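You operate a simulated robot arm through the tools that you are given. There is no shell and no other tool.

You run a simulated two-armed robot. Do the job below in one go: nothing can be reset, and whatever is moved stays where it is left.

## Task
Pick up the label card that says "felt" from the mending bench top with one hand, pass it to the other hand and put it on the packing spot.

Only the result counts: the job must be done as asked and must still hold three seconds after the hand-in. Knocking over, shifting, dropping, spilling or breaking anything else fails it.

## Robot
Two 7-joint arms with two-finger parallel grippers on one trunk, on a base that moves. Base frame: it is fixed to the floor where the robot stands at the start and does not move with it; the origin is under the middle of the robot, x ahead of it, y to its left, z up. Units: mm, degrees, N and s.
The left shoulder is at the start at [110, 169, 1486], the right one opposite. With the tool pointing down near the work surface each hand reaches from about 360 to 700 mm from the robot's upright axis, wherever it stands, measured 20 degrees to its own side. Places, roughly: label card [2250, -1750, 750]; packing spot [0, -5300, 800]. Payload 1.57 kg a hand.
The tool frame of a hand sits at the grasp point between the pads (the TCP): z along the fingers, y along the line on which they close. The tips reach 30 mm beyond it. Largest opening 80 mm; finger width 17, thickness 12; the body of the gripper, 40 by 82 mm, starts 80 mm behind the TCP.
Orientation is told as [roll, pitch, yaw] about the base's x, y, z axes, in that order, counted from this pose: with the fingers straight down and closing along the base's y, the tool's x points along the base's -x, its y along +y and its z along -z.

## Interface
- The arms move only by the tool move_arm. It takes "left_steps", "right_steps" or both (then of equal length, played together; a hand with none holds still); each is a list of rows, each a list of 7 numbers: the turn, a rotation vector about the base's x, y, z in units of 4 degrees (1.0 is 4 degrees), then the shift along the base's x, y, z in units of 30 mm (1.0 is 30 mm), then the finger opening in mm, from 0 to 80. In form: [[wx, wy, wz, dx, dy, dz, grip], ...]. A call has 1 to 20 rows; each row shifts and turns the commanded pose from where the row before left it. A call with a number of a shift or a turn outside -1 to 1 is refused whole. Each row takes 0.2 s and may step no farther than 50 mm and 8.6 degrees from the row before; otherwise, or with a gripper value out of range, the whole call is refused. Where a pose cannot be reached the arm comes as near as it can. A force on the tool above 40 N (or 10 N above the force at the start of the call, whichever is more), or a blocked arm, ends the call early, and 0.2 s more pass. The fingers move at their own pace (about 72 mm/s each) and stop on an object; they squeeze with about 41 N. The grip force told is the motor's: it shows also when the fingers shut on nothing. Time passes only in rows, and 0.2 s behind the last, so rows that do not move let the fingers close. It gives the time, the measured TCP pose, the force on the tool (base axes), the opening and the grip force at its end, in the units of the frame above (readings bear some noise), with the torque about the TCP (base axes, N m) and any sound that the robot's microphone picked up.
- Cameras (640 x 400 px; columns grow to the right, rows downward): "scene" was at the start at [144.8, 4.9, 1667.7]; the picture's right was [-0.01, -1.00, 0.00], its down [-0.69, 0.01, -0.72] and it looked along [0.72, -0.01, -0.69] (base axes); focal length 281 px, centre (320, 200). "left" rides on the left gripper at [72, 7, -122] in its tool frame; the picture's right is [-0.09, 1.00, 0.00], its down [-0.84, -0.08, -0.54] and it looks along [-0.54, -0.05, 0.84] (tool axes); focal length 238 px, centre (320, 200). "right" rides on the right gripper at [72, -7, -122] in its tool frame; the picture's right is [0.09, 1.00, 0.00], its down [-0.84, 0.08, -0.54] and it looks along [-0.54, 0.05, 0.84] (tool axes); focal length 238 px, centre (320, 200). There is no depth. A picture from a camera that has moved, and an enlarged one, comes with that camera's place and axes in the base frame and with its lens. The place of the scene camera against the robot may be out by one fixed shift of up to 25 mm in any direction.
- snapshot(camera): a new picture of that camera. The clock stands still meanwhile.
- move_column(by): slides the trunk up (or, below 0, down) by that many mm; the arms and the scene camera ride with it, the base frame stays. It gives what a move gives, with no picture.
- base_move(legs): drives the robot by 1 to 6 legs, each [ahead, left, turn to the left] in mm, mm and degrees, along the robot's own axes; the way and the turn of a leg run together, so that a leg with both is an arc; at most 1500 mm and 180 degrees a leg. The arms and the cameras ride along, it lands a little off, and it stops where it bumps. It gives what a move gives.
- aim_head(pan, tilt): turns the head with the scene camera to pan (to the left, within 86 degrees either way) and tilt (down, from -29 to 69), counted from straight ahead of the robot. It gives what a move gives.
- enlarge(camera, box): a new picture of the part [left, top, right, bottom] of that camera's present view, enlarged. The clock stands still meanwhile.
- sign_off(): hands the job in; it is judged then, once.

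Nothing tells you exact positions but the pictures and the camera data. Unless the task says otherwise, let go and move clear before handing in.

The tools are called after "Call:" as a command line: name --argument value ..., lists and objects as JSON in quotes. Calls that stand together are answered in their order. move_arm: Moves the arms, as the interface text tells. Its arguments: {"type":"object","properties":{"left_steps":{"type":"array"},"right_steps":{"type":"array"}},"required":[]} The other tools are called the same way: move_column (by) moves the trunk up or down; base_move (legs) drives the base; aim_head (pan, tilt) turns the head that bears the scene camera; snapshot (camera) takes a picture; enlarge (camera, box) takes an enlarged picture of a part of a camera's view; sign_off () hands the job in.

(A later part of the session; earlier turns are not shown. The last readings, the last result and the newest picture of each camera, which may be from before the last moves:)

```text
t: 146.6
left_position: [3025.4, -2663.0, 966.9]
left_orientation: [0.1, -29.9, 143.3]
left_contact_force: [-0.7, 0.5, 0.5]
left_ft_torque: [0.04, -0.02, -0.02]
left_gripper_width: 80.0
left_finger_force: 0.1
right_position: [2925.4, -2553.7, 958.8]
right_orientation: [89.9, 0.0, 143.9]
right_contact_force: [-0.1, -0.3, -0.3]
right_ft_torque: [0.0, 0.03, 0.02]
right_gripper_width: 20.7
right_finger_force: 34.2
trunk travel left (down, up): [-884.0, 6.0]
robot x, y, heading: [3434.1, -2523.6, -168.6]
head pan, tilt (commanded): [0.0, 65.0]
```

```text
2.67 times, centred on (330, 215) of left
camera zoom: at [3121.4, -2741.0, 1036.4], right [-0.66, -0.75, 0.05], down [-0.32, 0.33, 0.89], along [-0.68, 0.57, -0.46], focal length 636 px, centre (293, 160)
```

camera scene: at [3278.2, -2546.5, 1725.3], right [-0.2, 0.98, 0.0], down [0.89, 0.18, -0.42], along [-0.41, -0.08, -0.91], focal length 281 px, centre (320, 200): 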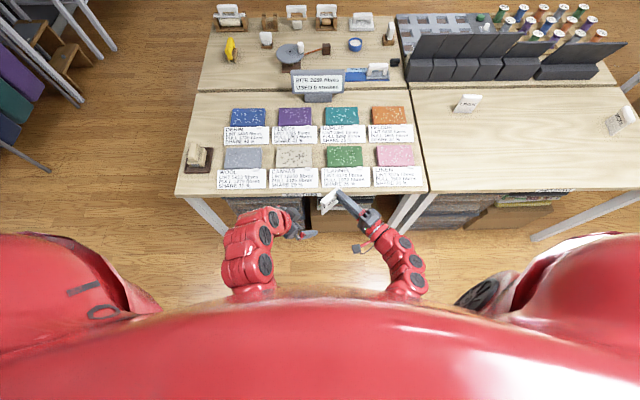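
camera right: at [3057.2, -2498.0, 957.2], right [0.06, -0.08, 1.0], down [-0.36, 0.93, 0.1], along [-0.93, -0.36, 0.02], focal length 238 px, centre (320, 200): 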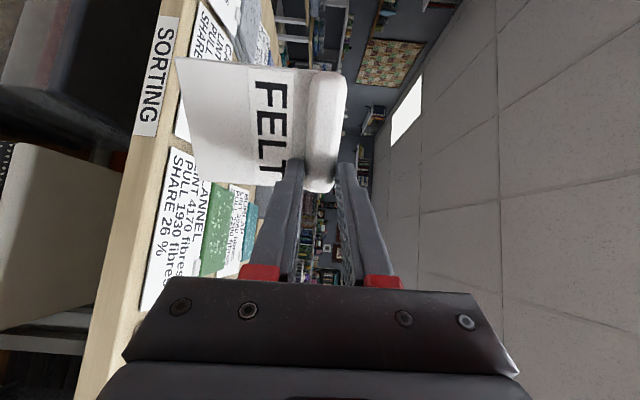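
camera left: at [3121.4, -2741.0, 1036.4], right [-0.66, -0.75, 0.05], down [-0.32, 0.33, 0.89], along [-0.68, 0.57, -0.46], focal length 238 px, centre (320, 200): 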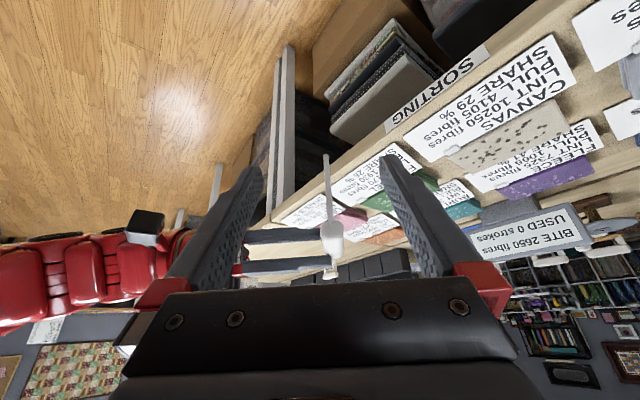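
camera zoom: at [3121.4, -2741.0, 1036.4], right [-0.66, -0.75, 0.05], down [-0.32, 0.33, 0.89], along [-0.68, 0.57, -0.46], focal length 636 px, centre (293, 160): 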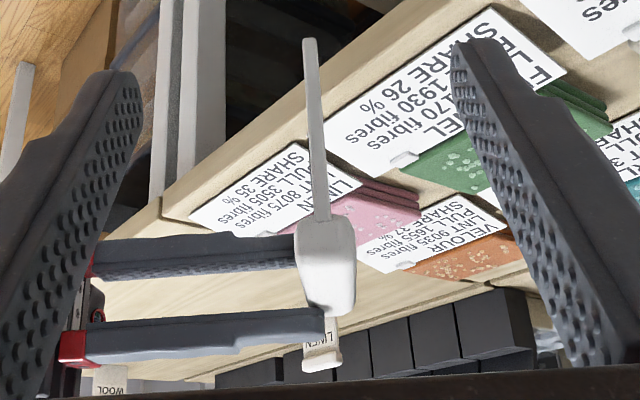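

The bar sits about 5 mm further out than assumed; I'll correct for that and slide the left fingers over the bar's F part.

Call:
move_arm --left_steps '[[0, 0, 0, -0.705, 0.466, -0.01, 80], [0, 0, 0, -0.705, 0.466, -0.01, 80], [0, 0, 0, -0.705, 0.466, -0.01, 80], [0, 0, 0, -0.705, 0.466, -0.01, 80]]'

Call:
snapshot --camera "left"

Call:
enlarge --camera "left" --box '[230, 120, 430, 270]'

Call:
snapshot --camera "right"

Call:
enlarge --camera "scene" --box '[260, 170, 420, 270]'

```text
t: 147.6
left_position: [2939.7, -2605.2, 965.5]
left_orientation: [0.1, -30.0, 143.5]
left_contact_force: [-0.1, 0.3, -1.2]
left_ft_torque: [0.03, 0.03, -0.02]
left_gripper_width: 79.9
left_finger_force: 0.2
right_position: [2924.7, -2553.5, 960.0]
right_orientation: [90.0, 0.2, 143.8]
right_contact_force: [0.0, -0.8, -0.8]
right_ft_torque: [0.01, 0.02, 0.04]
right_gripper_width: 20.6
right_finger_force: 34.3
trunk travel left (down, up): [-884.0, 6.0]
robot x, y, heading: [3433.4, -2523.6, -168.6]
head pan, tilt (commanded): [0.0, 65.0]
```

```text
taken
camera left: at [3034.5, -2684.1, 1034.5], right [-0.66, -0.75, 0.05], down [-0.32, 0.33, 0.89], along [-0.68, 0.57, -0.46], focal length 238 px, centre (320, 200)
```

left: 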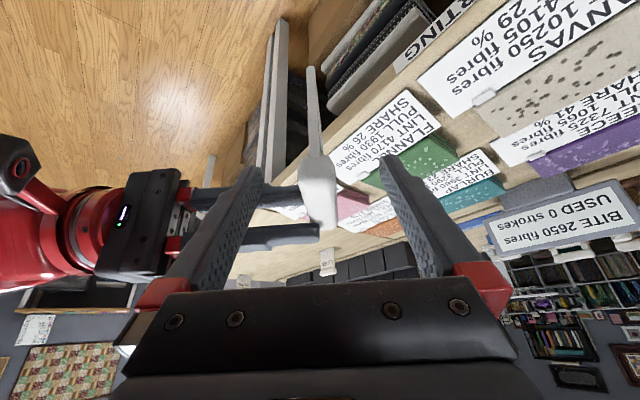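

```text
2.67 times, centred on (330, 195) of left
camera zoom: at [3034.5, -2684.1, 1034.5], right [-0.66, -0.75, 0.05], down [-0.32, 0.33, 0.89], along [-0.68, 0.57, -0.46], focal length 636 px, centre (293, 213)
```

zoom: 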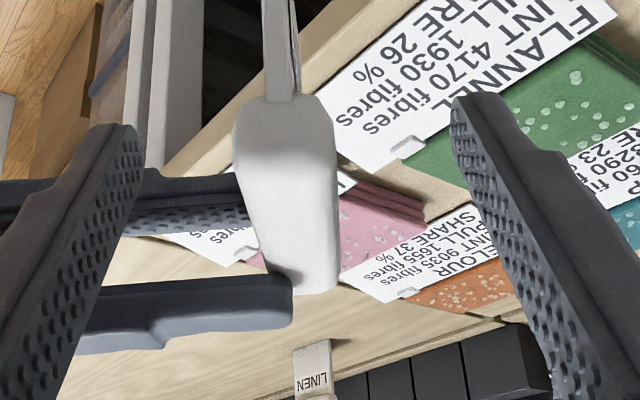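

```text
taken
camera right: at [3055.7, -2497.4, 953.5], right [0.07, -0.06, 1.0], down [-0.35, 0.93, 0.08], along [-0.93, -0.36, 0.05], focal length 238 px, centre (320, 200)
```

right: 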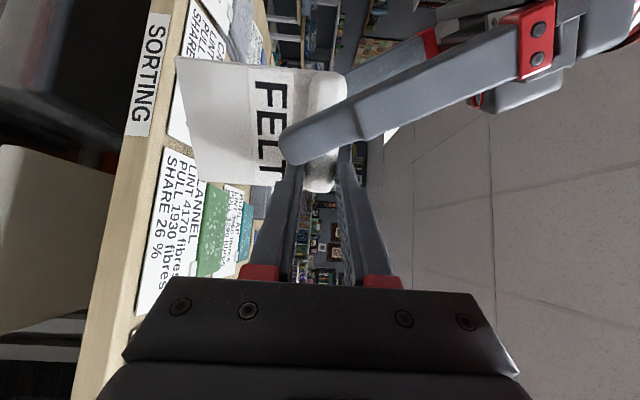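

```text
4.00 times, centred on (340, 220) of scene
camera zoom: at [3276.3, -2546.4, 1725.2], right [-0.2, 0.98, 0.0], down [0.89, 0.18, -0.42], along [-0.41, -0.08, -0.91], focal length 1123 px, centre (240, 120)
```

zoom: 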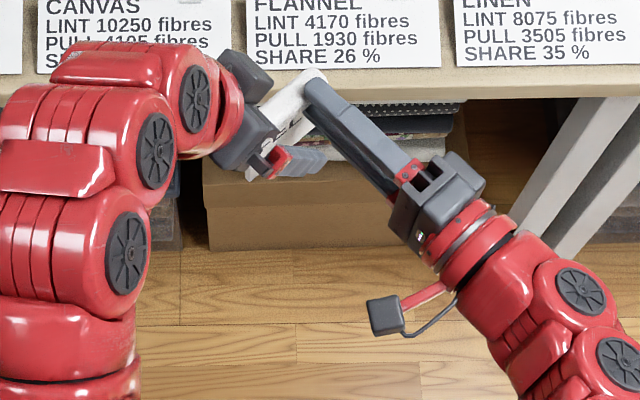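

The left fingers straddle the bar, centred within a millimetre and clear of the right fingers. Closing the left hand while the right keeps holding.

Call:
move_arm --left_steps '[[0, 0, 0, 0, 0, 0, 40], [0, 0, 0, 0, 0, 0, 24], [0, 0, 0, 0, 0, 0, 0], [0, 0, 0, 0, 0, 0, 0], [0, 0, 0, 0, 0, 0, 0]]'

Call:
enlarge --camera "left" --box '[230, 120, 430, 270]'

Call:
snapshot --camera "right"

```text
t: 148.8
left_position: [2941.3, -2606.3, 964.6]
left_orientation: [0.1, -30.0, 143.4]
left_contact_force: [9.0, 8.4, 3.2]
left_ft_torque: [0.15, 0.04, 0.11]
left_gripper_width: 21.0
left_finger_force: 34.5
right_position: [2925.5, -2553.9, 960.7]
right_orientation: [90.0, 0.0, 143.8]
right_contact_force: [-9.4, -8.8, -3.8]
right_ft_torque: [0.08, -0.02, -0.65]
right_gripper_width: 20.7
right_finger_force: 34.5
trunk travel left (down, up): [-884.0, 6.0]
robot x, y, heading: [3431.0, -2528.3, -168.5]
head pan, tilt (commanded): [0.0, 65.0]
```

```text
2.67 times, centred on (330, 195) of left
camera zoom: at [3035.5, -2684.1, 1034.6], right [-0.66, -0.75, 0.05], down [-0.32, 0.33, 0.89], along [-0.68, 0.57, -0.46], focal length 636 px, centre (293, 213)
```

zoom: 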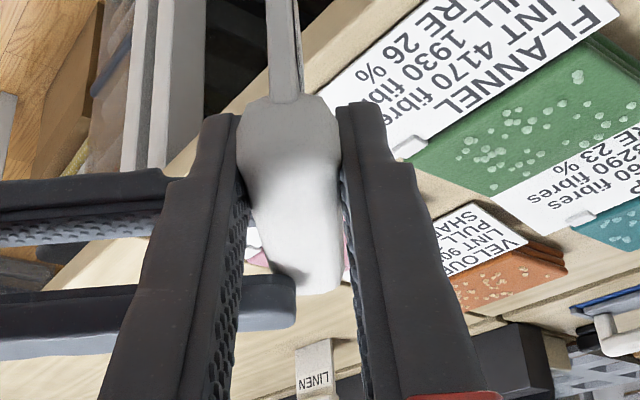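

```text
taken
camera right: at [3056.2, -2497.7, 953.8], right [0.07, -0.06, 1.0], down [-0.35, 0.93, 0.08], along [-0.93, -0.36, 0.05], focal length 238 px, centre (320, 200)
```

right: 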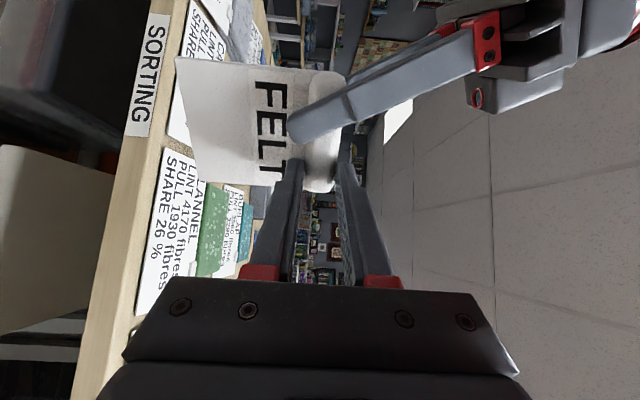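

Both hands hold the card, with about 13 N between them. I'll ease the left hand 1 mm toward me to relax that.

Call:
move_arm --left_steps '[[0, 0, 0, 0.022, 0.03, 0.005, 0], [0, 0, 0, 0, 0, 0, 0]]'

```text
t: 149.4
left_position: [2941.5, -2605.6, 966.0]
left_orientation: [0.2, -29.9, 143.4]
left_contact_force: [-1.0, 5.9, -2.5]
left_ft_torque: [-0.08, -0.17, 0.07]
left_gripper_width: 21.1
left_finger_force: 34.5
right_position: [2925.8, -2554.7, 960.9]
right_orientation: [89.9, 0.1, 143.7]
right_contact_force: [1.8, -5.5, 3.0]
right_ft_torque: [-0.07, 0.1, -0.05]
right_gripper_width: 20.7
right_finger_force: 34.7
trunk travel left (down, up): [-884.0, 6.0]
robot x, y, heading: [3434.4, -2523.5, -168.5]
head pan, tilt (commanded): [0.0, 65.0]
```

Forces are low now. Keeping both hands on the card, I'll look along the way I plan to go (sliding left past the sorting bench, then across the room).

Call:
aim_head --pan 75 --tilt 30

Call:
snapshot --camera "scene"

Call:
aim_head --pan 35 --tilt 20

Call:
snapshot --camera "scene"

```text
t: 150.9
left_position: [2940.5, -2606.3, 966.1]
left_orientation: [0.1, -29.8, 143.3]
left_contact_force: [-12.6, 1.3, -10.6]
left_ft_torque: [-0.26, -0.23, 0.06]
left_gripper_width: 21.1
left_finger_force: 34.7
right_position: [2926.2, -2553.3, 959.2]
right_orientation: [89.9, -0.1, 143.8]
right_contact_force: [12.4, -1.9, 9.9]
right_ft_torque: [-0.21, 0.2, 0.52]
right_gripper_width: 20.5
right_finger_force: 34.1
trunk travel left (down, up): [-884.0, 6.0]
robot x, y, heading: [3430.7, -2527.4, -168.6]
head pan, tilt (commanded): [75.0, 30.0]
```

```text
taken
camera scene: at [3331.1, -2625.0, 1772.9], right [-1.0, 0.06, 0.0], down [0.03, 0.5, -0.87], along [-0.06, -0.86, -0.5], focal length 281 px, centre (320, 200)
```

scene: 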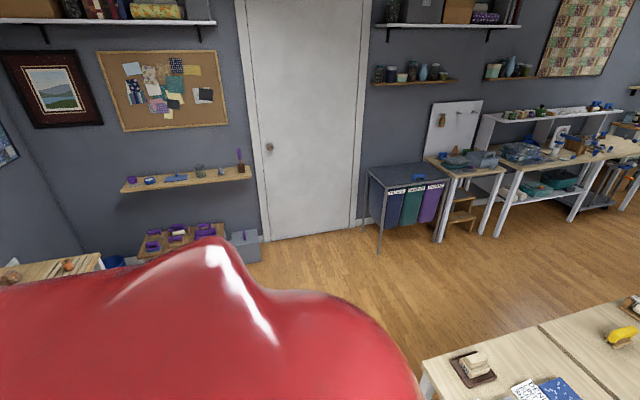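

```text
t: 151.9
left_position: [2940.7, -2606.4, 965.6]
left_orientation: [0.2, -30.1, 143.4]
left_contact_force: [-12.9, 1.7, -9.9]
left_ft_torque: [-0.23, -0.24, 0.13]
left_gripper_width: 20.7
left_finger_force: 34.5
right_position: [2925.5, -2553.7, 960.8]
right_orientation: [89.9, 0.0, 143.8]
right_contact_force: [13.7, -0.8, 9.5]
right_ft_torque: [-0.25, 0.15, 0.56]
right_gripper_width: 20.6
right_finger_force: 33.9
trunk travel left (down, up): [-884.0, 6.0]
robot x, y, heading: [3433.8, -2525.3, -168.6]
head pan, tilt (commanded): [35.0, 20.0]
```

```text
taken
camera scene: at [3272.7, -2602.3, 1788.9], right [-0.72, 0.69, 0.0], down [0.24, 0.25, -0.94], along [-0.65, -0.68, -0.34], focal length 281 px, centre (320, 200)
```

scene: 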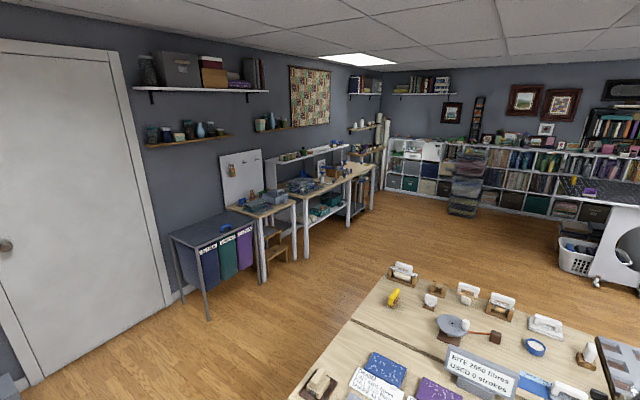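

The way is clear. I'll begin with a small sideways test move while both hands hold the card.

Call:
base_move --legs '[[0, 60, 0]]'

Call:
snapshot --camera "right"

Call:
enlarge --camera "left" --box '[230, 120, 430, 270]'

```text
t: 152.9
left_position: [2951.7, -2661.5, 965.2]
left_orientation: [0.2, -29.9, 143.4]
left_contact_force: [-12.2, 0.7, -7.7]
left_ft_torque: [-0.16, -0.15, 0.13]
left_gripper_width: 21.2
left_finger_force: 34.8
right_position: [2937.4, -2610.2, 960.8]
right_orientation: [89.9, 0.1, 143.7]
right_contact_force: [11.8, -0.1, 7.4]
right_ft_torque: [-0.22, 0.12, 0.5]
right_gripper_width: 20.9
right_finger_force: 34.4
trunk travel left (down, up): [-884.0, 6.0]
robot x, y, heading: [3446.9, -2581.7, -168.8]
head pan, tilt (commanded): [35.0, 20.0]
```

```text
taken
camera right: at [3067.7, -2554.1, 953.6], right [0.07, -0.05, 1.0], down [-0.35, 0.93, 0.08], along [-0.93, -0.36, 0.05], focal length 238 px, centre (320, 200)
```

right: 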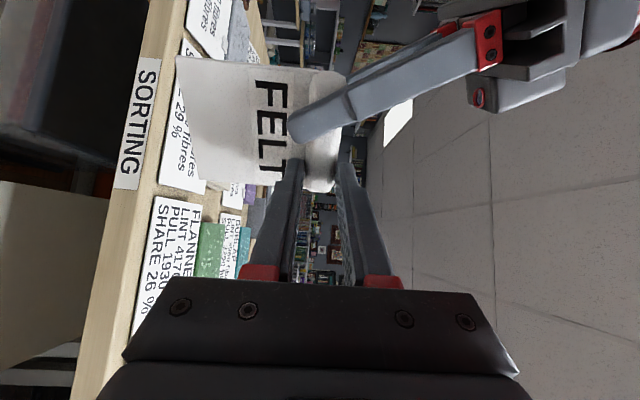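

```text
2.67 times, centred on (330, 195) of left
camera zoom: at [3047.5, -2740.2, 1035.0], right [-0.66, -0.75, 0.05], down [-0.32, 0.34, 0.89], along [-0.68, 0.57, -0.46], focal length 636 px, centre (293, 213)
```

zoom: 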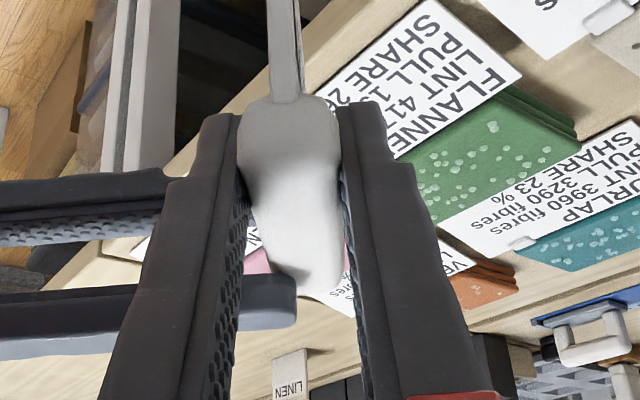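

No slip at all. I'll slide on in moderate legs, checking the grip as I go.

Call:
base_move --legs '[[0, 200, 0], [0, 200, 0], [0, 200, 0]]'

Call:
snapshot --camera "right"

```text
t: 156.9
left_position: [3067.6, -3249.7, 964.8]
left_orientation: [0.0, -29.9, 143.1]
left_contact_force: [-2.6, -0.8, -1.3]
left_ft_torque: [0.0, 0.0, 0.05]
left_gripper_width: 21.0
left_finger_force: 33.6
right_position: [3052.6, -3196.7, 959.7]
right_orientation: [89.9, 0.0, 143.3]
right_contact_force: [2.1, 0.9, 1.1]
right_ft_torque: [-0.04, 0.04, 0.09]
right_gripper_width: 20.8
right_finger_force: 34.0
trunk travel left (down, up): [-884.0, 6.0]
robot x, y, heading: [3564.5, -3174.8, -169.2]
head pan, tilt (commanded): [35.0, 20.0]
```

```text
taken
camera right: at [3184.0, -3142.7, 953.8], right [0.07, -0.06, 1.0], down [-0.35, 0.93, 0.08], along [-0.93, -0.35, 0.05], focal length 238 px, centre (320, 200)
```

right: 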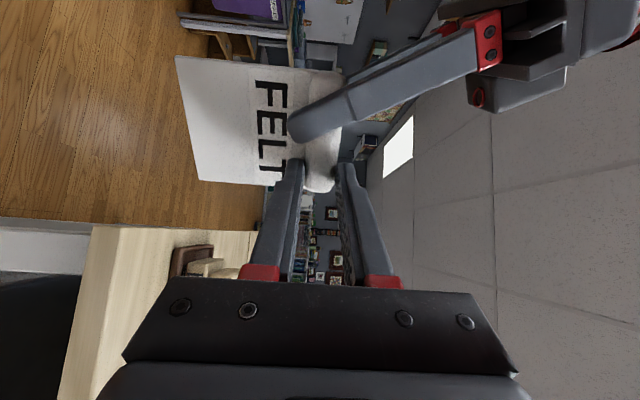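

The card is firm and the inter-hand forces have relaxed. Sliding the rest of the way left and trimming my heading.

Call:
base_move --legs '[[0, 170, 0.8], [0, 170, 0.8], [0, 170, 0]]'

Call:
aim_head --pan 0 --tilt 25

Call:
snapshot --camera "scene"

Call:
snapshot --camera "right"

```text
t: 160.5
left_position: [3176.5, -3757.0, 965.1]
left_orientation: [0.2, -29.9, 144.5]
left_contact_force: [-1.9, -0.3, 0.0]
left_ft_torque: [0.06, 0.01, 0.07]
left_gripper_width: 20.9
left_finger_force: 34.0
right_position: [3158.0, -3705.6, 959.6]
right_orientation: [89.9, 0.1, 144.8]
right_contact_force: [1.6, 1.0, -0.1]
right_ft_torque: [-0.06, 0.0, 0.04]
right_gripper_width: 20.7
right_finger_force: 34.0
trunk travel left (down, up): [-884.0, 6.0]
robot x, y, heading: [3668.6, -3666.6, -167.7]
head pan, tilt (commanded): [35.0, 20.0]
```

```text
t: 161.5
left_position: [3175.5, -3758.2, 965.9]
left_orientation: [0.1, -29.8, 144.5]
left_contact_force: [0.2, 0.4, 1.0]
left_ft_torque: [0.07, 0.03, 0.05]
left_gripper_width: 20.7
left_finger_force: 33.9
right_position: [3160.0, -3707.3, 960.2]
right_orientation: [89.9, 0.0, 144.9]
right_contact_force: [0.6, 0.1, -0.7]
right_ft_torque: [0.03, -0.06, 0.0]
right_gripper_width: 20.7
right_finger_force: 34.5
trunk travel left (down, up): [-884.0, 6.0]
robot x, y, heading: [3663.7, -3668.2, -167.8]
head pan, tilt (commanded): [0.0, 25.0]
```

```text
taken
camera scene: at [3480.3, -3699.5, 1780.9], right [-0.22, 0.98, 0.0], down [0.41, 0.09, -0.91], along [-0.88, -0.2, -0.42], focal length 281 px, centre (320, 200)
```

scene: 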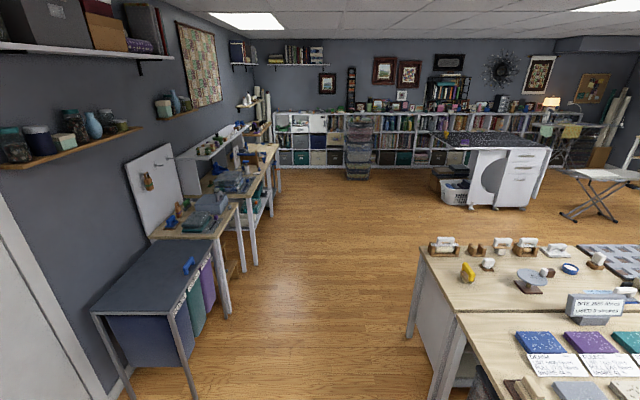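

```text
taken
camera right: at [3288.9, -3648.1, 953.8], right [0.07, -0.06, 1.0], down [-0.37, 0.92, 0.08], along [-0.93, -0.38, 0.05], focal length 238 px, centre (320, 200)
```

right: 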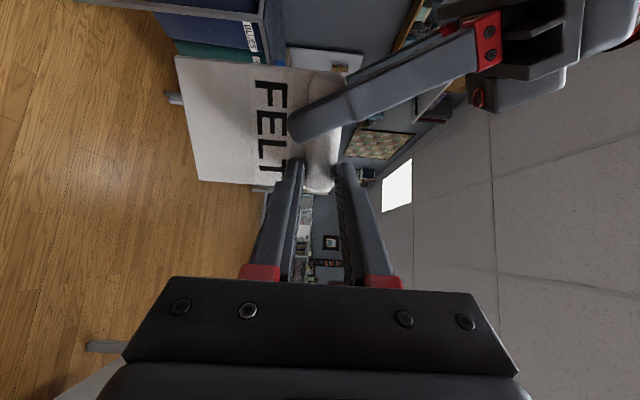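

Still firm, and the lane across the room is open on both sides. Driving ahead in stages.

Call:
base_move --legs '[[300, -10, 0], [400, 0, 0], [400, 0, 0]]'

Call:
snapshot --camera "right"

Call:
snapshot --camera "scene"

```text
t: 167.8
left_position: [2097.6, -4000.0, 965.8]
left_orientation: [0.1, -30.0, 145.0]
left_contact_force: [-0.5, -1.1, -0.2]
left_ft_torque: [-0.02, 0.0, 0.07]
left_gripper_width: 20.8
left_finger_force: 34.1
right_position: [2080.4, -3947.8, 960.1]
right_orientation: [89.9, -0.1, 145.4]
right_contact_force: [0.3, 1.1, -0.1]
right_ft_torque: [0.0, 0.03, -0.05]
right_gripper_width: 20.8
right_finger_force: 34.1
trunk travel left (down, up): [-884.0, 6.0]
robot x, y, heading: [2582.9, -3906.6, -166.9]
head pan, tilt (commanded): [0.0, 25.0]
```

```text
taken
camera right: at [2209.7, -3888.5, 954.0], right [0.08, -0.05, 1.0], down [-0.38, 0.92, 0.08], along [-0.92, -0.38, 0.05], focal length 238 px, centre (320, 200)
```

right: 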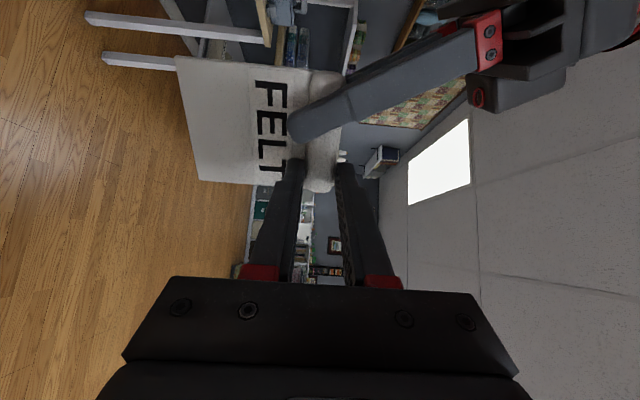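

```text
taken
camera scene: at [2402.0, -3938.3, 1781.0], right [-0.22, 0.97, 0.0], down [0.41, 0.09, -0.91], along [-0.88, -0.2, -0.42], focal length 281 px, centre (320, 200)
```

scene: 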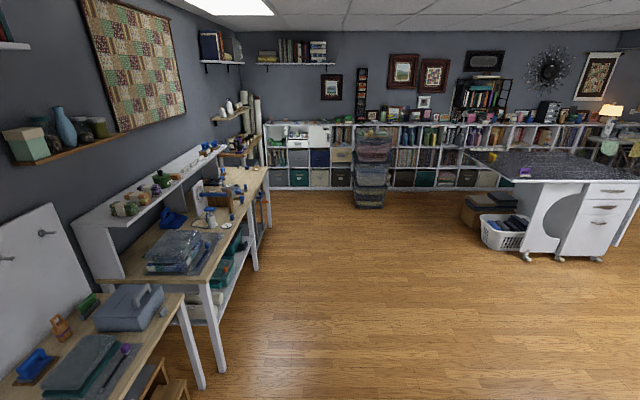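

Good progress and the card is unmoved. Continuing across the room.

Call:
base_move --legs '[[400, 0, -0.6], [400, 0, 0], [400, 0, 0], [400, 0, 0]]'

Call:
snapshot --camera "right"

Call:
aim_head --pan 30 --tilt 30

Call:
snapshot --camera "scene"

```text
t: 176.6
left_position: [533.9, -4361.3, 966.0]
left_orientation: [0.0, -30.0, 145.4]
left_contact_force: [-0.5, -1.5, -0.3]
left_ft_torque: [-0.02, -0.02, 0.05]
left_gripper_width: 20.8
left_finger_force: 33.9
right_position: [516.6, -4309.8, 960.8]
right_orientation: [89.8, -0.1, 145.6]
right_contact_force: [1.5, 1.4, 0.0]
right_ft_torque: [0.03, -0.01, 0.01]
right_gripper_width: 21.0
right_finger_force: 34.2
trunk travel left (down, up): [-884.0, 6.0]
robot x, y, heading: [1023.5, -4266.0, -166.7]
head pan, tilt (commanded): [0.0, 25.0]
```

```text
taken
camera right: at [645.2, -4249.6, 954.0], right [0.08, -0.05, 1.0], down [-0.39, 0.92, 0.08], along [-0.92, -0.39, 0.05], focal length 238 px, centre (320, 200)
```

right: 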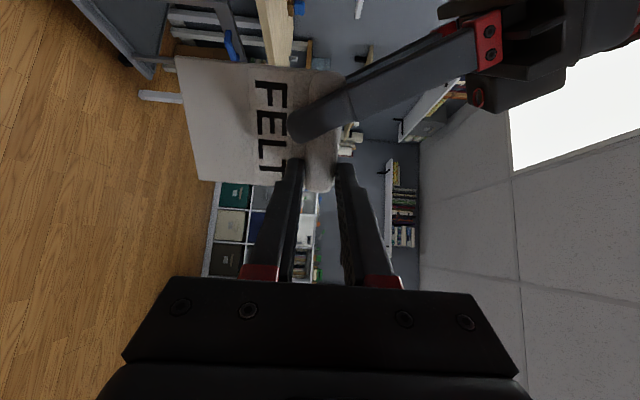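

```text
t: 177.5
left_position: [533.5, -4361.0, 965.7]
left_orientation: [0.1, -29.9, 145.5]
left_contact_force: [-0.6, -0.3, 0.7]
left_ft_torque: [0.06, 0.04, 0.03]
left_gripper_width: 21.0
left_finger_force: 34.2
right_position: [516.4, -4310.9, 961.0]
right_orientation: [89.9, 0.0, 145.8]
right_contact_force: [0.4, 0.2, -1.6]
right_ft_torque: [0.02, 0.03, 0.01]
right_gripper_width: 20.7
right_finger_force: 34.3
trunk travel left (down, up): [-884.0, 6.0]
robot x, y, heading: [1021.2, -4263.0, -166.9]
head pan, tilt (commanded): [30.0, 30.0]
```

```text
taken
camera scene: at [861.5, -4338.8, 1773.0], right [-0.69, 0.73, 0.0], down [0.36, 0.34, -0.87], along [-0.63, -0.59, -0.5], focal length 281 px, centre (320, 200)
```

scene: 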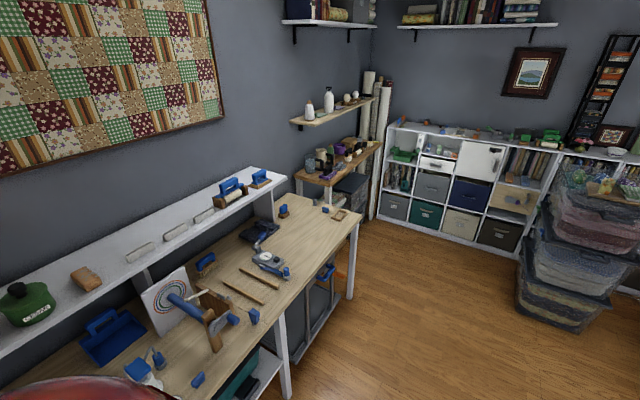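

The packing spot should be on this wall table, near its right part. I'll zoom in on that area.

Call:
enlarge --camera "scene" --box '[220, 170, 400, 330]'

```text
2.50 times, centred on (310, 250) of scene
camera zoom: at [861.5, -4338.8, 1773.0], right [-0.69, 0.73, 0.0], down [0.36, 0.34, -0.87], along [-0.63, -0.59, -0.5], focal length 702 px, centre (345, 75)
```

zoom: 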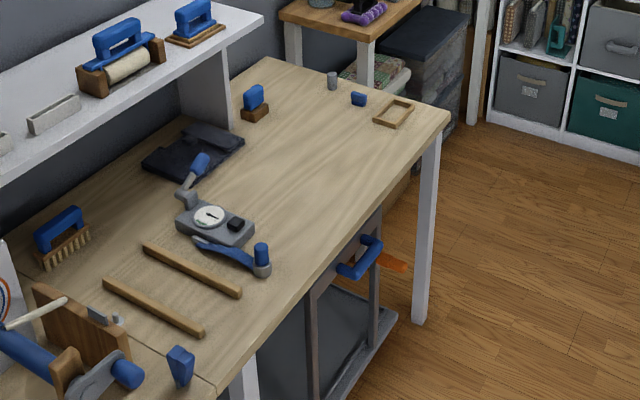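

The spot near [0, -5300] looks like an open area of the table; I'll get closer to identify it. Driving on toward it.

Call:
base_move --legs '[[400, 0, -0.6], [400, 0, 0], [400, 0, 0]]'

Call:
snapshot --camera "right"

Call:
aim_head --pan 70 --tilt 40

Call:
snapshot --camera "scene"

```text
t: 184.2
left_position: [-637.0, -4605.5, 965.0]
left_orientation: [0.1, -29.9, 144.0]
left_contact_force: [0.1, -1.0, 0.7]
left_ft_torque: [0.04, 0.02, 0.08]
left_gripper_width: 21.2
left_finger_force: 34.2
right_position: [-652.6, -4554.9, 960.7]
right_orientation: [90.0, 0.0, 144.4]
right_contact_force: [0.9, -0.1, -0.8]
right_ft_torque: [0.04, 0.02, -0.05]
right_gripper_width: 20.6
right_finger_force: 33.9
trunk travel left (down, up): [-884.0, 6.0]
robot x, y, heading: [-145.7, -4515.2, -168.1]
head pan, tilt (commanded): [30.0, 30.0]
```

```text
taken
camera right: at [-523.0, -4496.5, 954.0], right [0.07, -0.06, 1.0], down [-0.37, 0.93, 0.08], along [-0.93, -0.37, 0.05], focal length 238 px, centre (320, 200)
```

right: 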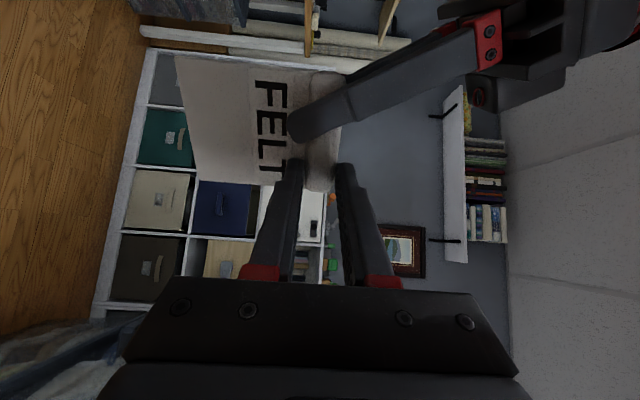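

```text
t: 185.2
left_position: [-637.8, -4606.2, 966.3]
left_orientation: [0.1, -29.9, 144.1]
left_contact_force: [-0.6, -0.1, 1.8]
left_ft_torque: [0.0, 0.05, 0.06]
left_gripper_width: 20.9
left_finger_force: 34.1
right_position: [-652.2, -4553.4, 959.7]
right_orientation: [89.8, -0.2, 144.4]
right_contact_force: [1.0, 0.7, -0.9]
right_ft_torque: [0.07, -0.01, 0.0]
right_gripper_width: 21.0
right_finger_force: 34.5
trunk travel left (down, up): [-884.0, 6.0]
robot x, y, heading: [-145.9, -4519.2, -168.0]
head pan, tilt (commanded): [70.0, 40.0]
```

```text
taken
camera scene: at [-254.0, -4614.9, 1757.6], right [-0.99, 0.14, 0.0], down [0.09, 0.64, -0.77], along [-0.11, -0.76, -0.64], focal length 281 px, centre (320, 200)
```

scene: 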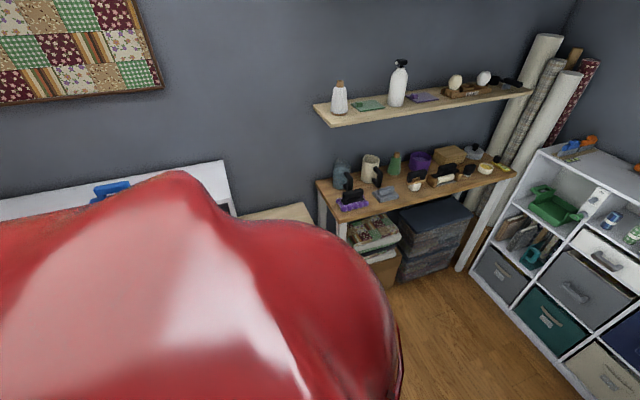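

Now I'm roughly opposite the spot. I'll turn left to face the table in small steps, checking the card.

Call:
base_move --legs '[[0, 0, 15], [0, 0, 15]]'

Call:
snapshot --camera "right"

Call:
enlarge --camera "left" --box '[230, 120, 430, 270]'

```text
t: 187.4
left_position: [-528.4, -4840.0, 964.9]
left_orientation: [0.1, -30.0, 174.1]
left_contact_force: [-1.4, -2.3, 0.5]
left_ft_torque: [0.01, 0.03, 0.06]
left_gripper_width: 21.0
left_finger_force: 34.1
right_position: [-568.3, -4803.6, 960.2]
right_orientation: [89.9, -0.1, 174.4]
right_contact_force: [1.6, 3.2, -0.8]
right_ft_torque: [-0.02, -0.01, 0.08]
right_gripper_width: 21.0
right_finger_force: 34.4
trunk travel left (down, up): [-884.0, 6.0]
robot x, y, heading: [-146.9, -4520.1, -138.0]
head pan, tilt (commanded): [70.0, 40.0]
```

```text
taken
camera right: at [-484.5, -4688.6, 953.8], right [0.09, -0.01, 1.0], down [-0.78, 0.62, 0.08], along [-0.62, -0.78, 0.05], focal length 238 px, centre (320, 200)
```

right: 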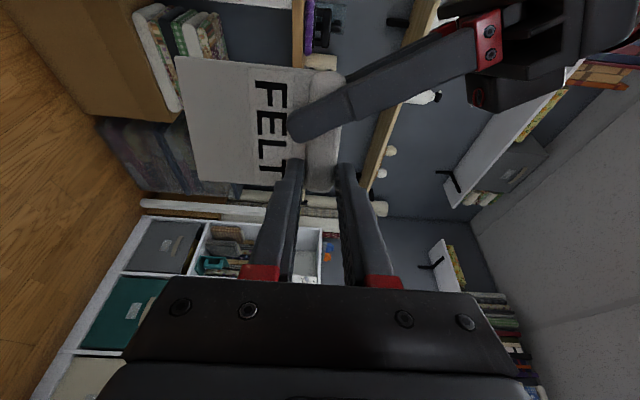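

```text
2.67 times, centred on (330, 195) of left
camera zoom: at [-406.3, -4859.1, 1034.8], right [-0.18, -0.98, 0.05], down [-0.44, 0.12, 0.89], along [-0.88, 0.14, -0.46], focal length 636 px, centre (293, 213)
```

zoom: 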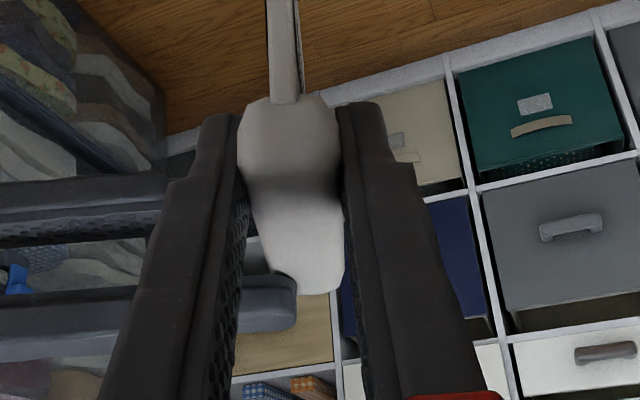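

Firm. Completing the turn.

Call:
base_move --legs '[[0, 0, 15], [0, 0, 15], [0, 0, 15], [0, 0, 15.3]]'

Call:
snapshot --camera "right"

Call:
aim_head --pan 0 --tilt 45

Call:
snapshot --camera "scene"

```text
t: 191.4
left_position: [-51.1, -5010.6, 965.9]
left_orientation: [0.1, -29.9, -124.8]
left_contact_force: [4.2, -4.4, -0.2]
left_ft_torque: [0.01, -0.03, 0.07]
left_gripper_width: 20.7
left_finger_force: 34.3
right_position: [-102.2, -5027.1, 959.4]
right_orientation: [89.9, -0.1, -124.6]
right_contact_force: [-3.3, 3.9, -0.6]
right_ft_torque: [-0.04, -0.02, 0.21]
right_gripper_width: 20.8
right_finger_force: 34.4
trunk travel left (down, up): [-884.0, 6.0]
robot x, y, heading: [-148.5, -4519.2, -76.8]
head pan, tilt (commanded): [70.0, 40.0]
```

```text
taken
camera right: at [-162.3, -4898.0, 953.8], right [0.05, 0.08, 1.0], down [-0.92, -0.38, 0.08], along [0.39, -0.92, 0.05], focal length 238 px, centre (320, 200)
```

right: 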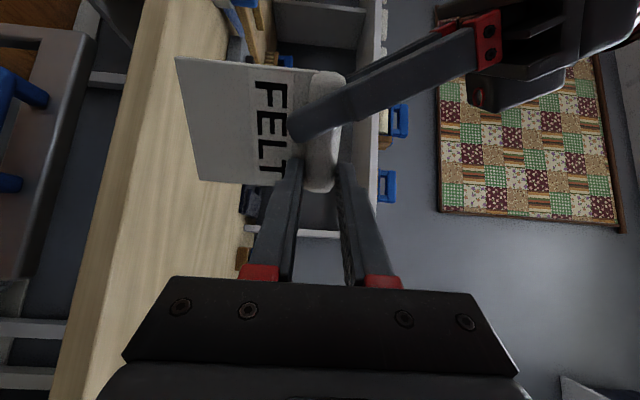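

```text
t: 192.8
left_position: [-50.9, -5008.6, 965.1]
left_orientation: [0.1, -29.9, -124.8]
left_contact_force: [-0.4, -0.8, 1.7]
left_ft_torque: [-0.04, 0.02, 0.06]
left_gripper_width: 21.0
left_finger_force: 34.3
right_position: [-102.2, -5025.4, 960.0]
right_orientation: [89.9, 0.0, -124.5]
right_contact_force: [-0.2, 2.4, -1.0]
right_ft_torque: [-0.03, 0.0, 0.0]
right_gripper_width: 20.3
right_finger_force: 33.9
trunk travel left (down, up): [-884.0, 6.0]
robot x, y, heading: [-148.8, -4523.9, -76.7]
head pan, tilt (commanded): [0.0, 45.0]
```

```text
taken
camera scene: at [-127.2, -4671.3, 1750.3], right [-0.97, -0.23, 0.0], down [-0.16, 0.69, -0.71], along [0.16, -0.69, -0.71], focal length 281 px, centre (320, 200)
```

scene: 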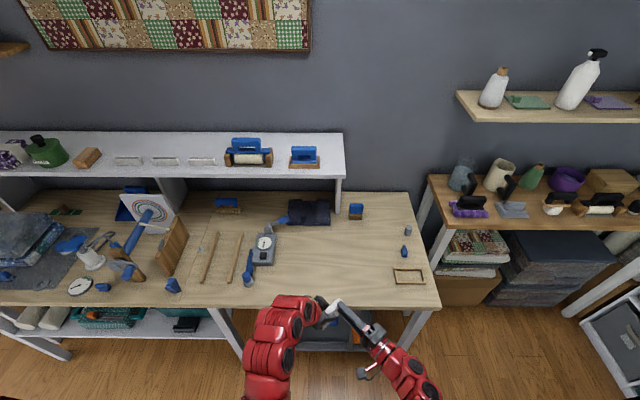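

The card is still firmly held and the table is in full view. I'll zoom to find the packing spot's marking.

Call:
enlarge --camera "scene" --box '[200, 180, 440, 330]'

Call:
enlarge --camera "scene" --box '[0, 180, 240, 330]'

```text
2.67 times, centred on (320, 255) of scene
camera zoom: at [-127.2, -4671.3, 1750.3], right [-0.97, -0.23, 0.0], down [-0.16, 0.69, -0.71], along [0.16, -0.69, -0.71], focal length 749 px, centre (320, 53)
```

zoom: 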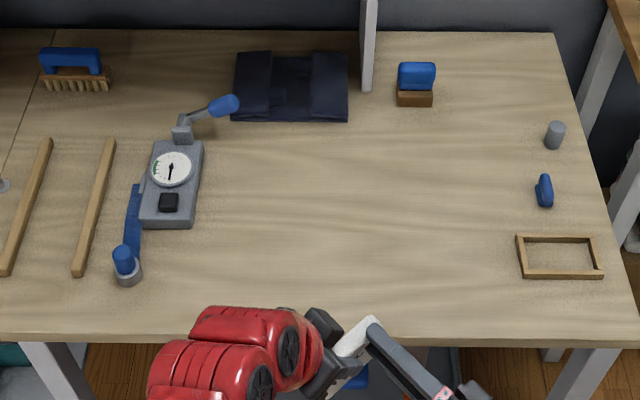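

```text
2.67 times, centred on (120, 255) of scene
camera zoom: at [-127.2, -4671.3, 1750.3], right [-0.97, -0.23, 0.0], down [-0.16, 0.69, -0.71], along [0.16, -0.69, -0.71], focal length 749 px, centre (853, 53)
```

zoom: 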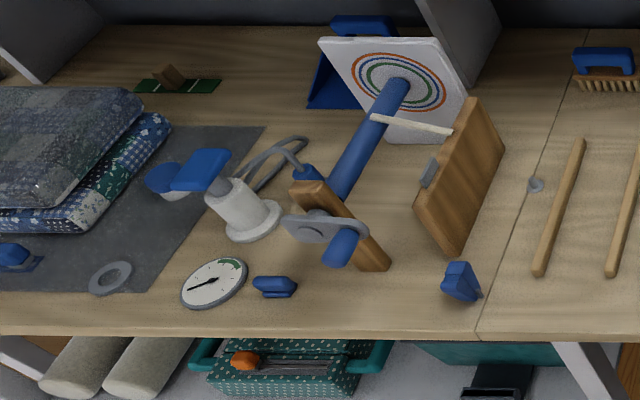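

The coordinates point at the clear middle of the table's right half. I'll magnify that area for any mark or label.

Call:
enlarge --camera "scene" --box '[280, 210, 380, 290]'

Call:
enlarge --camera "scene" --box '[370, 220, 450, 320]'

Call:
enlarge --camera "scene" --box '[200, 250, 320, 330]'

```text
5.00 times, centred on (330, 250) of scene
camera zoom: at [-127.2, -4671.3, 1750.3], right [-0.97, -0.23, 0.0], down [-0.16, 0.69, -0.71], along [0.16, -0.69, -0.71], focal length 1404 px, centre (270, -50)
```

zoom: 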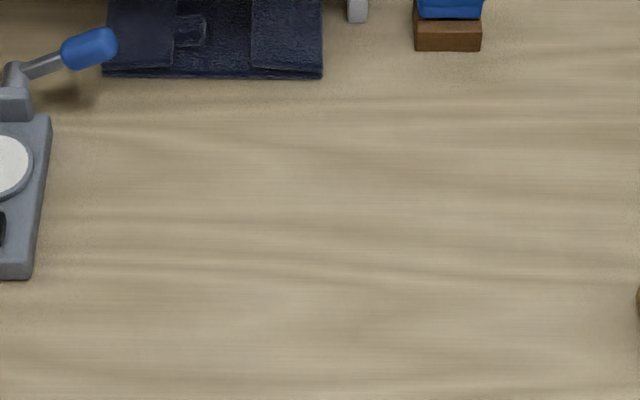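

```text
4.00 times, centred on (410, 270) of scene
camera zoom: at [-127.2, -4671.3, 1750.3], right [-0.97, -0.23, 0.0], down [-0.16, 0.69, -0.71], along [0.16, -0.69, -0.71], focal length 1123 px, centre (-40, -80)
```

zoom: 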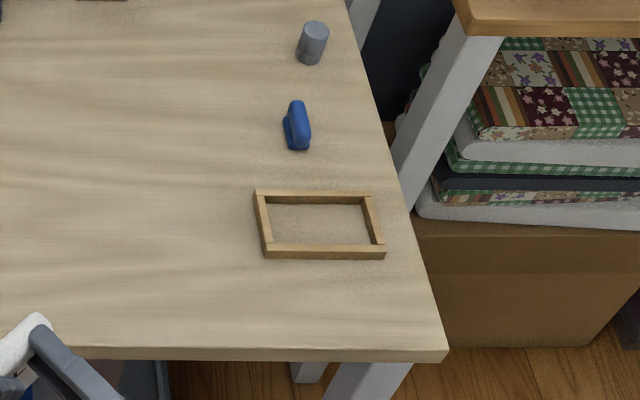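

```text
5.00 times, centred on (260, 290) of scene
camera zoom: at [-127.2, -4671.3, 1750.3], right [-0.97, -0.23, 0.0], down [-0.16, 0.69, -0.71], along [0.16, -0.69, -0.71], focal length 1404 px, centre (620, -250)
```

zoom: 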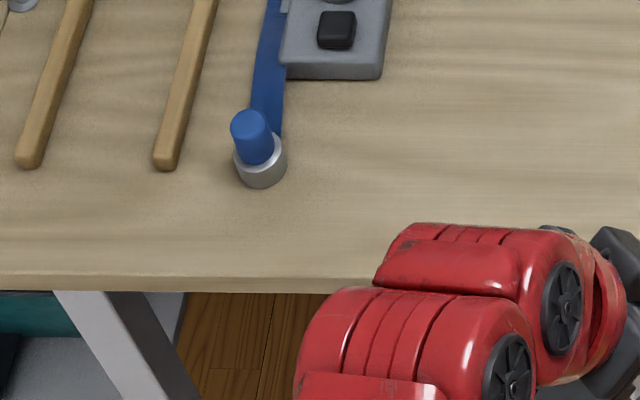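

No mark is visible in the clear area itself, but there is a small wooden frame at about [-333, -5280], with room for the card's footprint. I'll move a little closer and look from better angles before deciding.

Call:
base_move --legs '[[120, 0, -0.9]]'

Call:
aim_head --pan -20 --tilt 50

Call:
snapshot --camera "scene"

Call:
enlarge --camera "scene" --box '[200, 120, 440, 300]'

Call:
snapshot --camera "right"

```text
t: 194.1
left_position: [-31.7, -5128.6, 965.6]
left_orientation: [0.2, -29.9, -125.7]
left_contact_force: [0.3, -1.0, 1.6]
left_ft_torque: [0.0, 0.0, 0.06]
left_gripper_width: 21.1
left_finger_force: 33.8
right_position: [-83.7, -5143.6, 960.1]
right_orientation: [89.9, -0.1, -125.4]
right_contact_force: [-1.5, 1.6, -0.9]
right_ft_torque: [0.01, 0.03, -0.01]
right_gripper_width: 20.4
right_finger_force: 34.0
trunk travel left (down, up): [-884.0, 6.0]
robot x, y, heading: [-120.4, -4639.9, -77.7]
head pan, tilt (commanded): [0.0, 45.0]
```

```text
t: 194.9
left_position: [-31.4, -5129.4, 965.9]
left_orientation: [0.1, -29.9, -125.8]
left_contact_force: [-0.4, -0.7, 1.6]
left_ft_torque: [-0.02, 0.02, 0.03]
left_gripper_width: 21.1
left_finger_force: 33.9
right_position: [-82.7, -5145.3, 959.4]
right_orientation: [89.8, 0.0, -125.3]
right_contact_force: [-0.3, -0.1, -2.6]
right_ft_torque: [-0.02, 0.02, -0.01]
right_gripper_width: 20.7
right_finger_force: 34.6
trunk travel left (down, up): [-884.0, 6.0]
robot x, y, heading: [-119.8, -4640.1, -77.6]
head pan, tilt (commanded): [-20.0, 50.0]
```

```text
taken
camera scene: at [-130.6, -4786.8, 1743.4], right [-0.99, 0.13, 0.0], down [0.1, 0.76, -0.64], along [-0.09, -0.64, -0.77], focal length 281 px, centre (320, 200)
```

scene: 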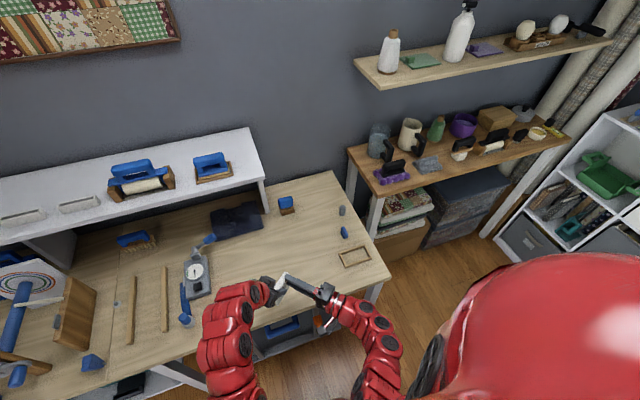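

```text
2.22 times, centred on (320, 210) of scene
camera zoom: at [-130.6, -4786.8, 1743.4], right [-0.99, 0.13, 0.0], down [0.1, 0.76, -0.64], along [-0.09, -0.64, -0.77], focal length 624 px, centre (320, 178)
```

zoom: 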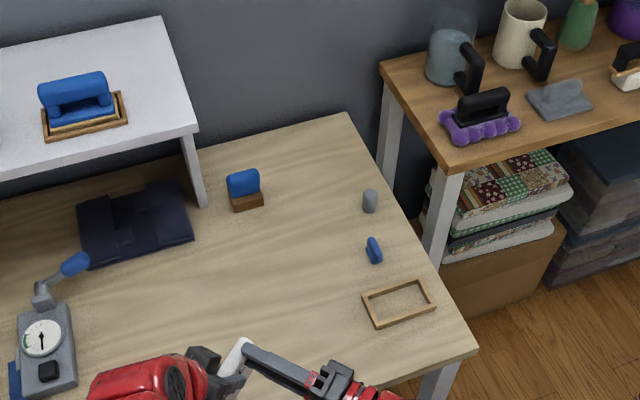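

```text
taken
camera right: at [-141.3, -5015.7, 953.8], right [0.06, 0.07, 1.0], down [-0.93, -0.37, 0.08], along [0.37, -0.93, 0.05], focal length 238 px, centre (320, 200)
```

right: 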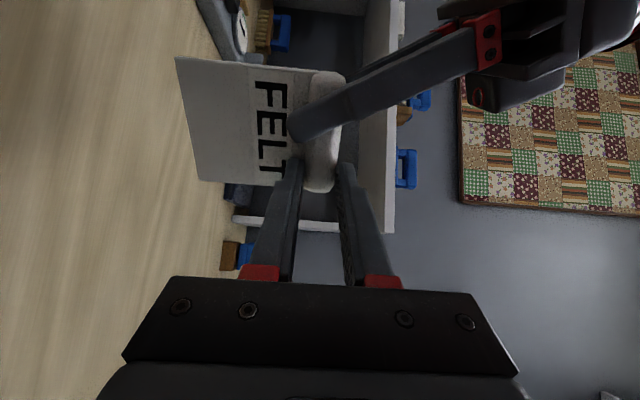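

The frame lies 330 mm from the given place, while the card's given place was within about 35 mm of the truth, so the clear middle near [0, -5300] should be the packing spot. I'll look at that exact patch once more at high zoom.

Call:
aim_head --pan 5 --tilt 52

Call:
snapshot --camera "scene"

Call:
enlarge --camera "scene" --box '[230, 140, 410, 260]'

```text
t: 195.8
left_position: [-31.2, -5130.4, 965.2]
left_orientation: [0.1, -30.0, -125.7]
left_contact_force: [-0.1, -0.5, 0.1]
left_ft_torque: [-0.02, 0.06, 0.03]
left_gripper_width: 21.0
left_finger_force: 34.1
right_position: [-84.9, -5144.6, 960.3]
right_orientation: [90.0, -0.1, -125.3]
right_contact_force: [0.1, -0.1, -1.3]
right_ft_torque: [0.02, 0.09, -0.01]
right_gripper_width: 20.6
right_finger_force: 34.4
trunk travel left (down, up): [-884.0, 6.0]
robot x, y, heading: [-117.0, -4638.9, -77.9]
head pan, tilt (commanded): [5.0, 52.0]
```

```text
taken
camera scene: at [-98.1, -4782.3, 1740.7], right [-0.96, -0.3, 0.0], down [-0.23, 0.75, -0.62], along [0.18, -0.59, -0.79], focal length 281 px, centre (320, 200)
```

scene: 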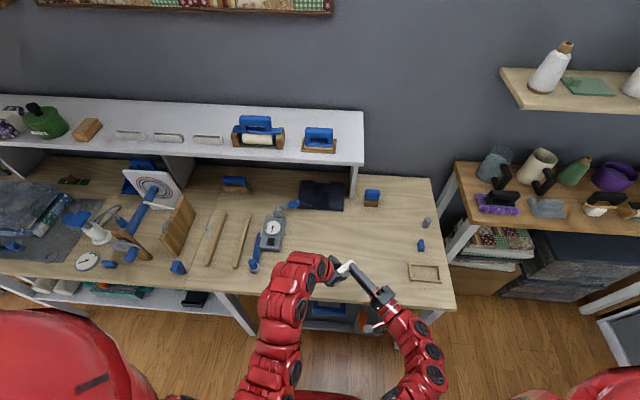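

```text
3.33 times, centred on (320, 200) of scene
camera zoom: at [-98.1, -4782.3, 1740.7], right [-0.96, -0.3, 0.0], down [-0.23, 0.75, -0.62], along [0.18, -0.59, -0.79], focal length 936 px, centre (320, 200)
```

zoom: 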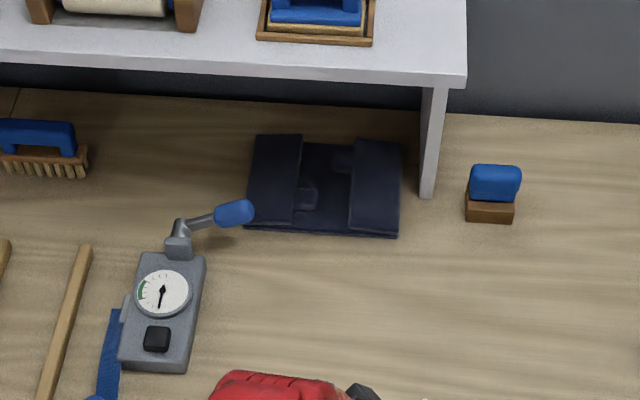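

The patch is plain wood with no mark, so I'll go by the coordinates. I'll move 80 mm closer so the left arm can reach comfortably.

Call:
base_move --legs '[[80, 0, 0]]'

Call:
snapshot --camera "right"

Call:
snapshot --camera "left"

Call:
snapshot --camera "scene"

```text
t: 196.8
left_position: [-15.5, -5204.7, 966.4]
left_orientation: [0.1, -29.9, -125.7]
left_contact_force: [0.4, -0.7, 0.7]
left_ft_torque: [0.0, 0.01, 0.04]
left_gripper_width: 21.0
left_finger_force: 34.2
right_position: [-66.5, -5221.6, 959.0]
right_orientation: [89.9, -0.1, -125.3]
right_contact_force: [-0.4, 0.9, -0.8]
right_ft_torque: [0.01, 0.07, 0.02]
right_gripper_width: 20.4
right_finger_force: 34.5
trunk travel left (down, up): [-884.0, 6.0]
robot x, y, heading: [-101.6, -4713.1, -77.7]
head pan, tilt (commanded): [5.0, 52.0]
```

```text
taken
camera right: at [-124.7, -5091.7, 954.1], right [0.06, 0.08, 1.0], down [-0.93, -0.37, 0.08], along [0.37, -0.93, 0.05], focal length 238 px, centre (320, 200)
```

right: 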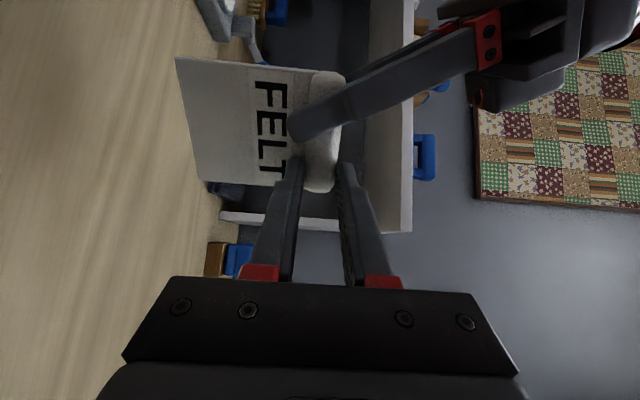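

```text
taken
camera left: at [62.3, -5108.5, 1035.0], right [0.76, -0.64, 0.05], down [-0.33, -0.32, 0.89], along [-0.56, -0.69, -0.46], focal length 238 px, centre (320, 200)
```

left: 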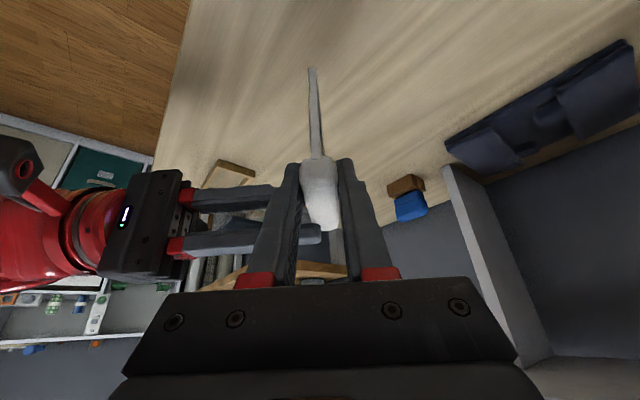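

```text
taken
camera scene: at [-81.6, -4857.7, 1740.8], right [-0.95, -0.3, 0.0], down [-0.23, 0.75, -0.62], along [0.18, -0.59, -0.79], focal length 281 px, centre (320, 200)
```

scene: 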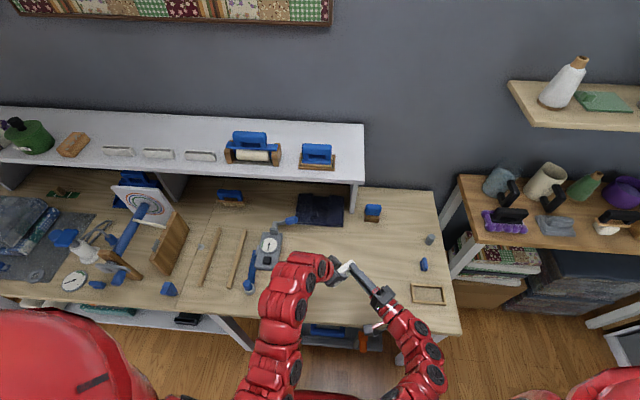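

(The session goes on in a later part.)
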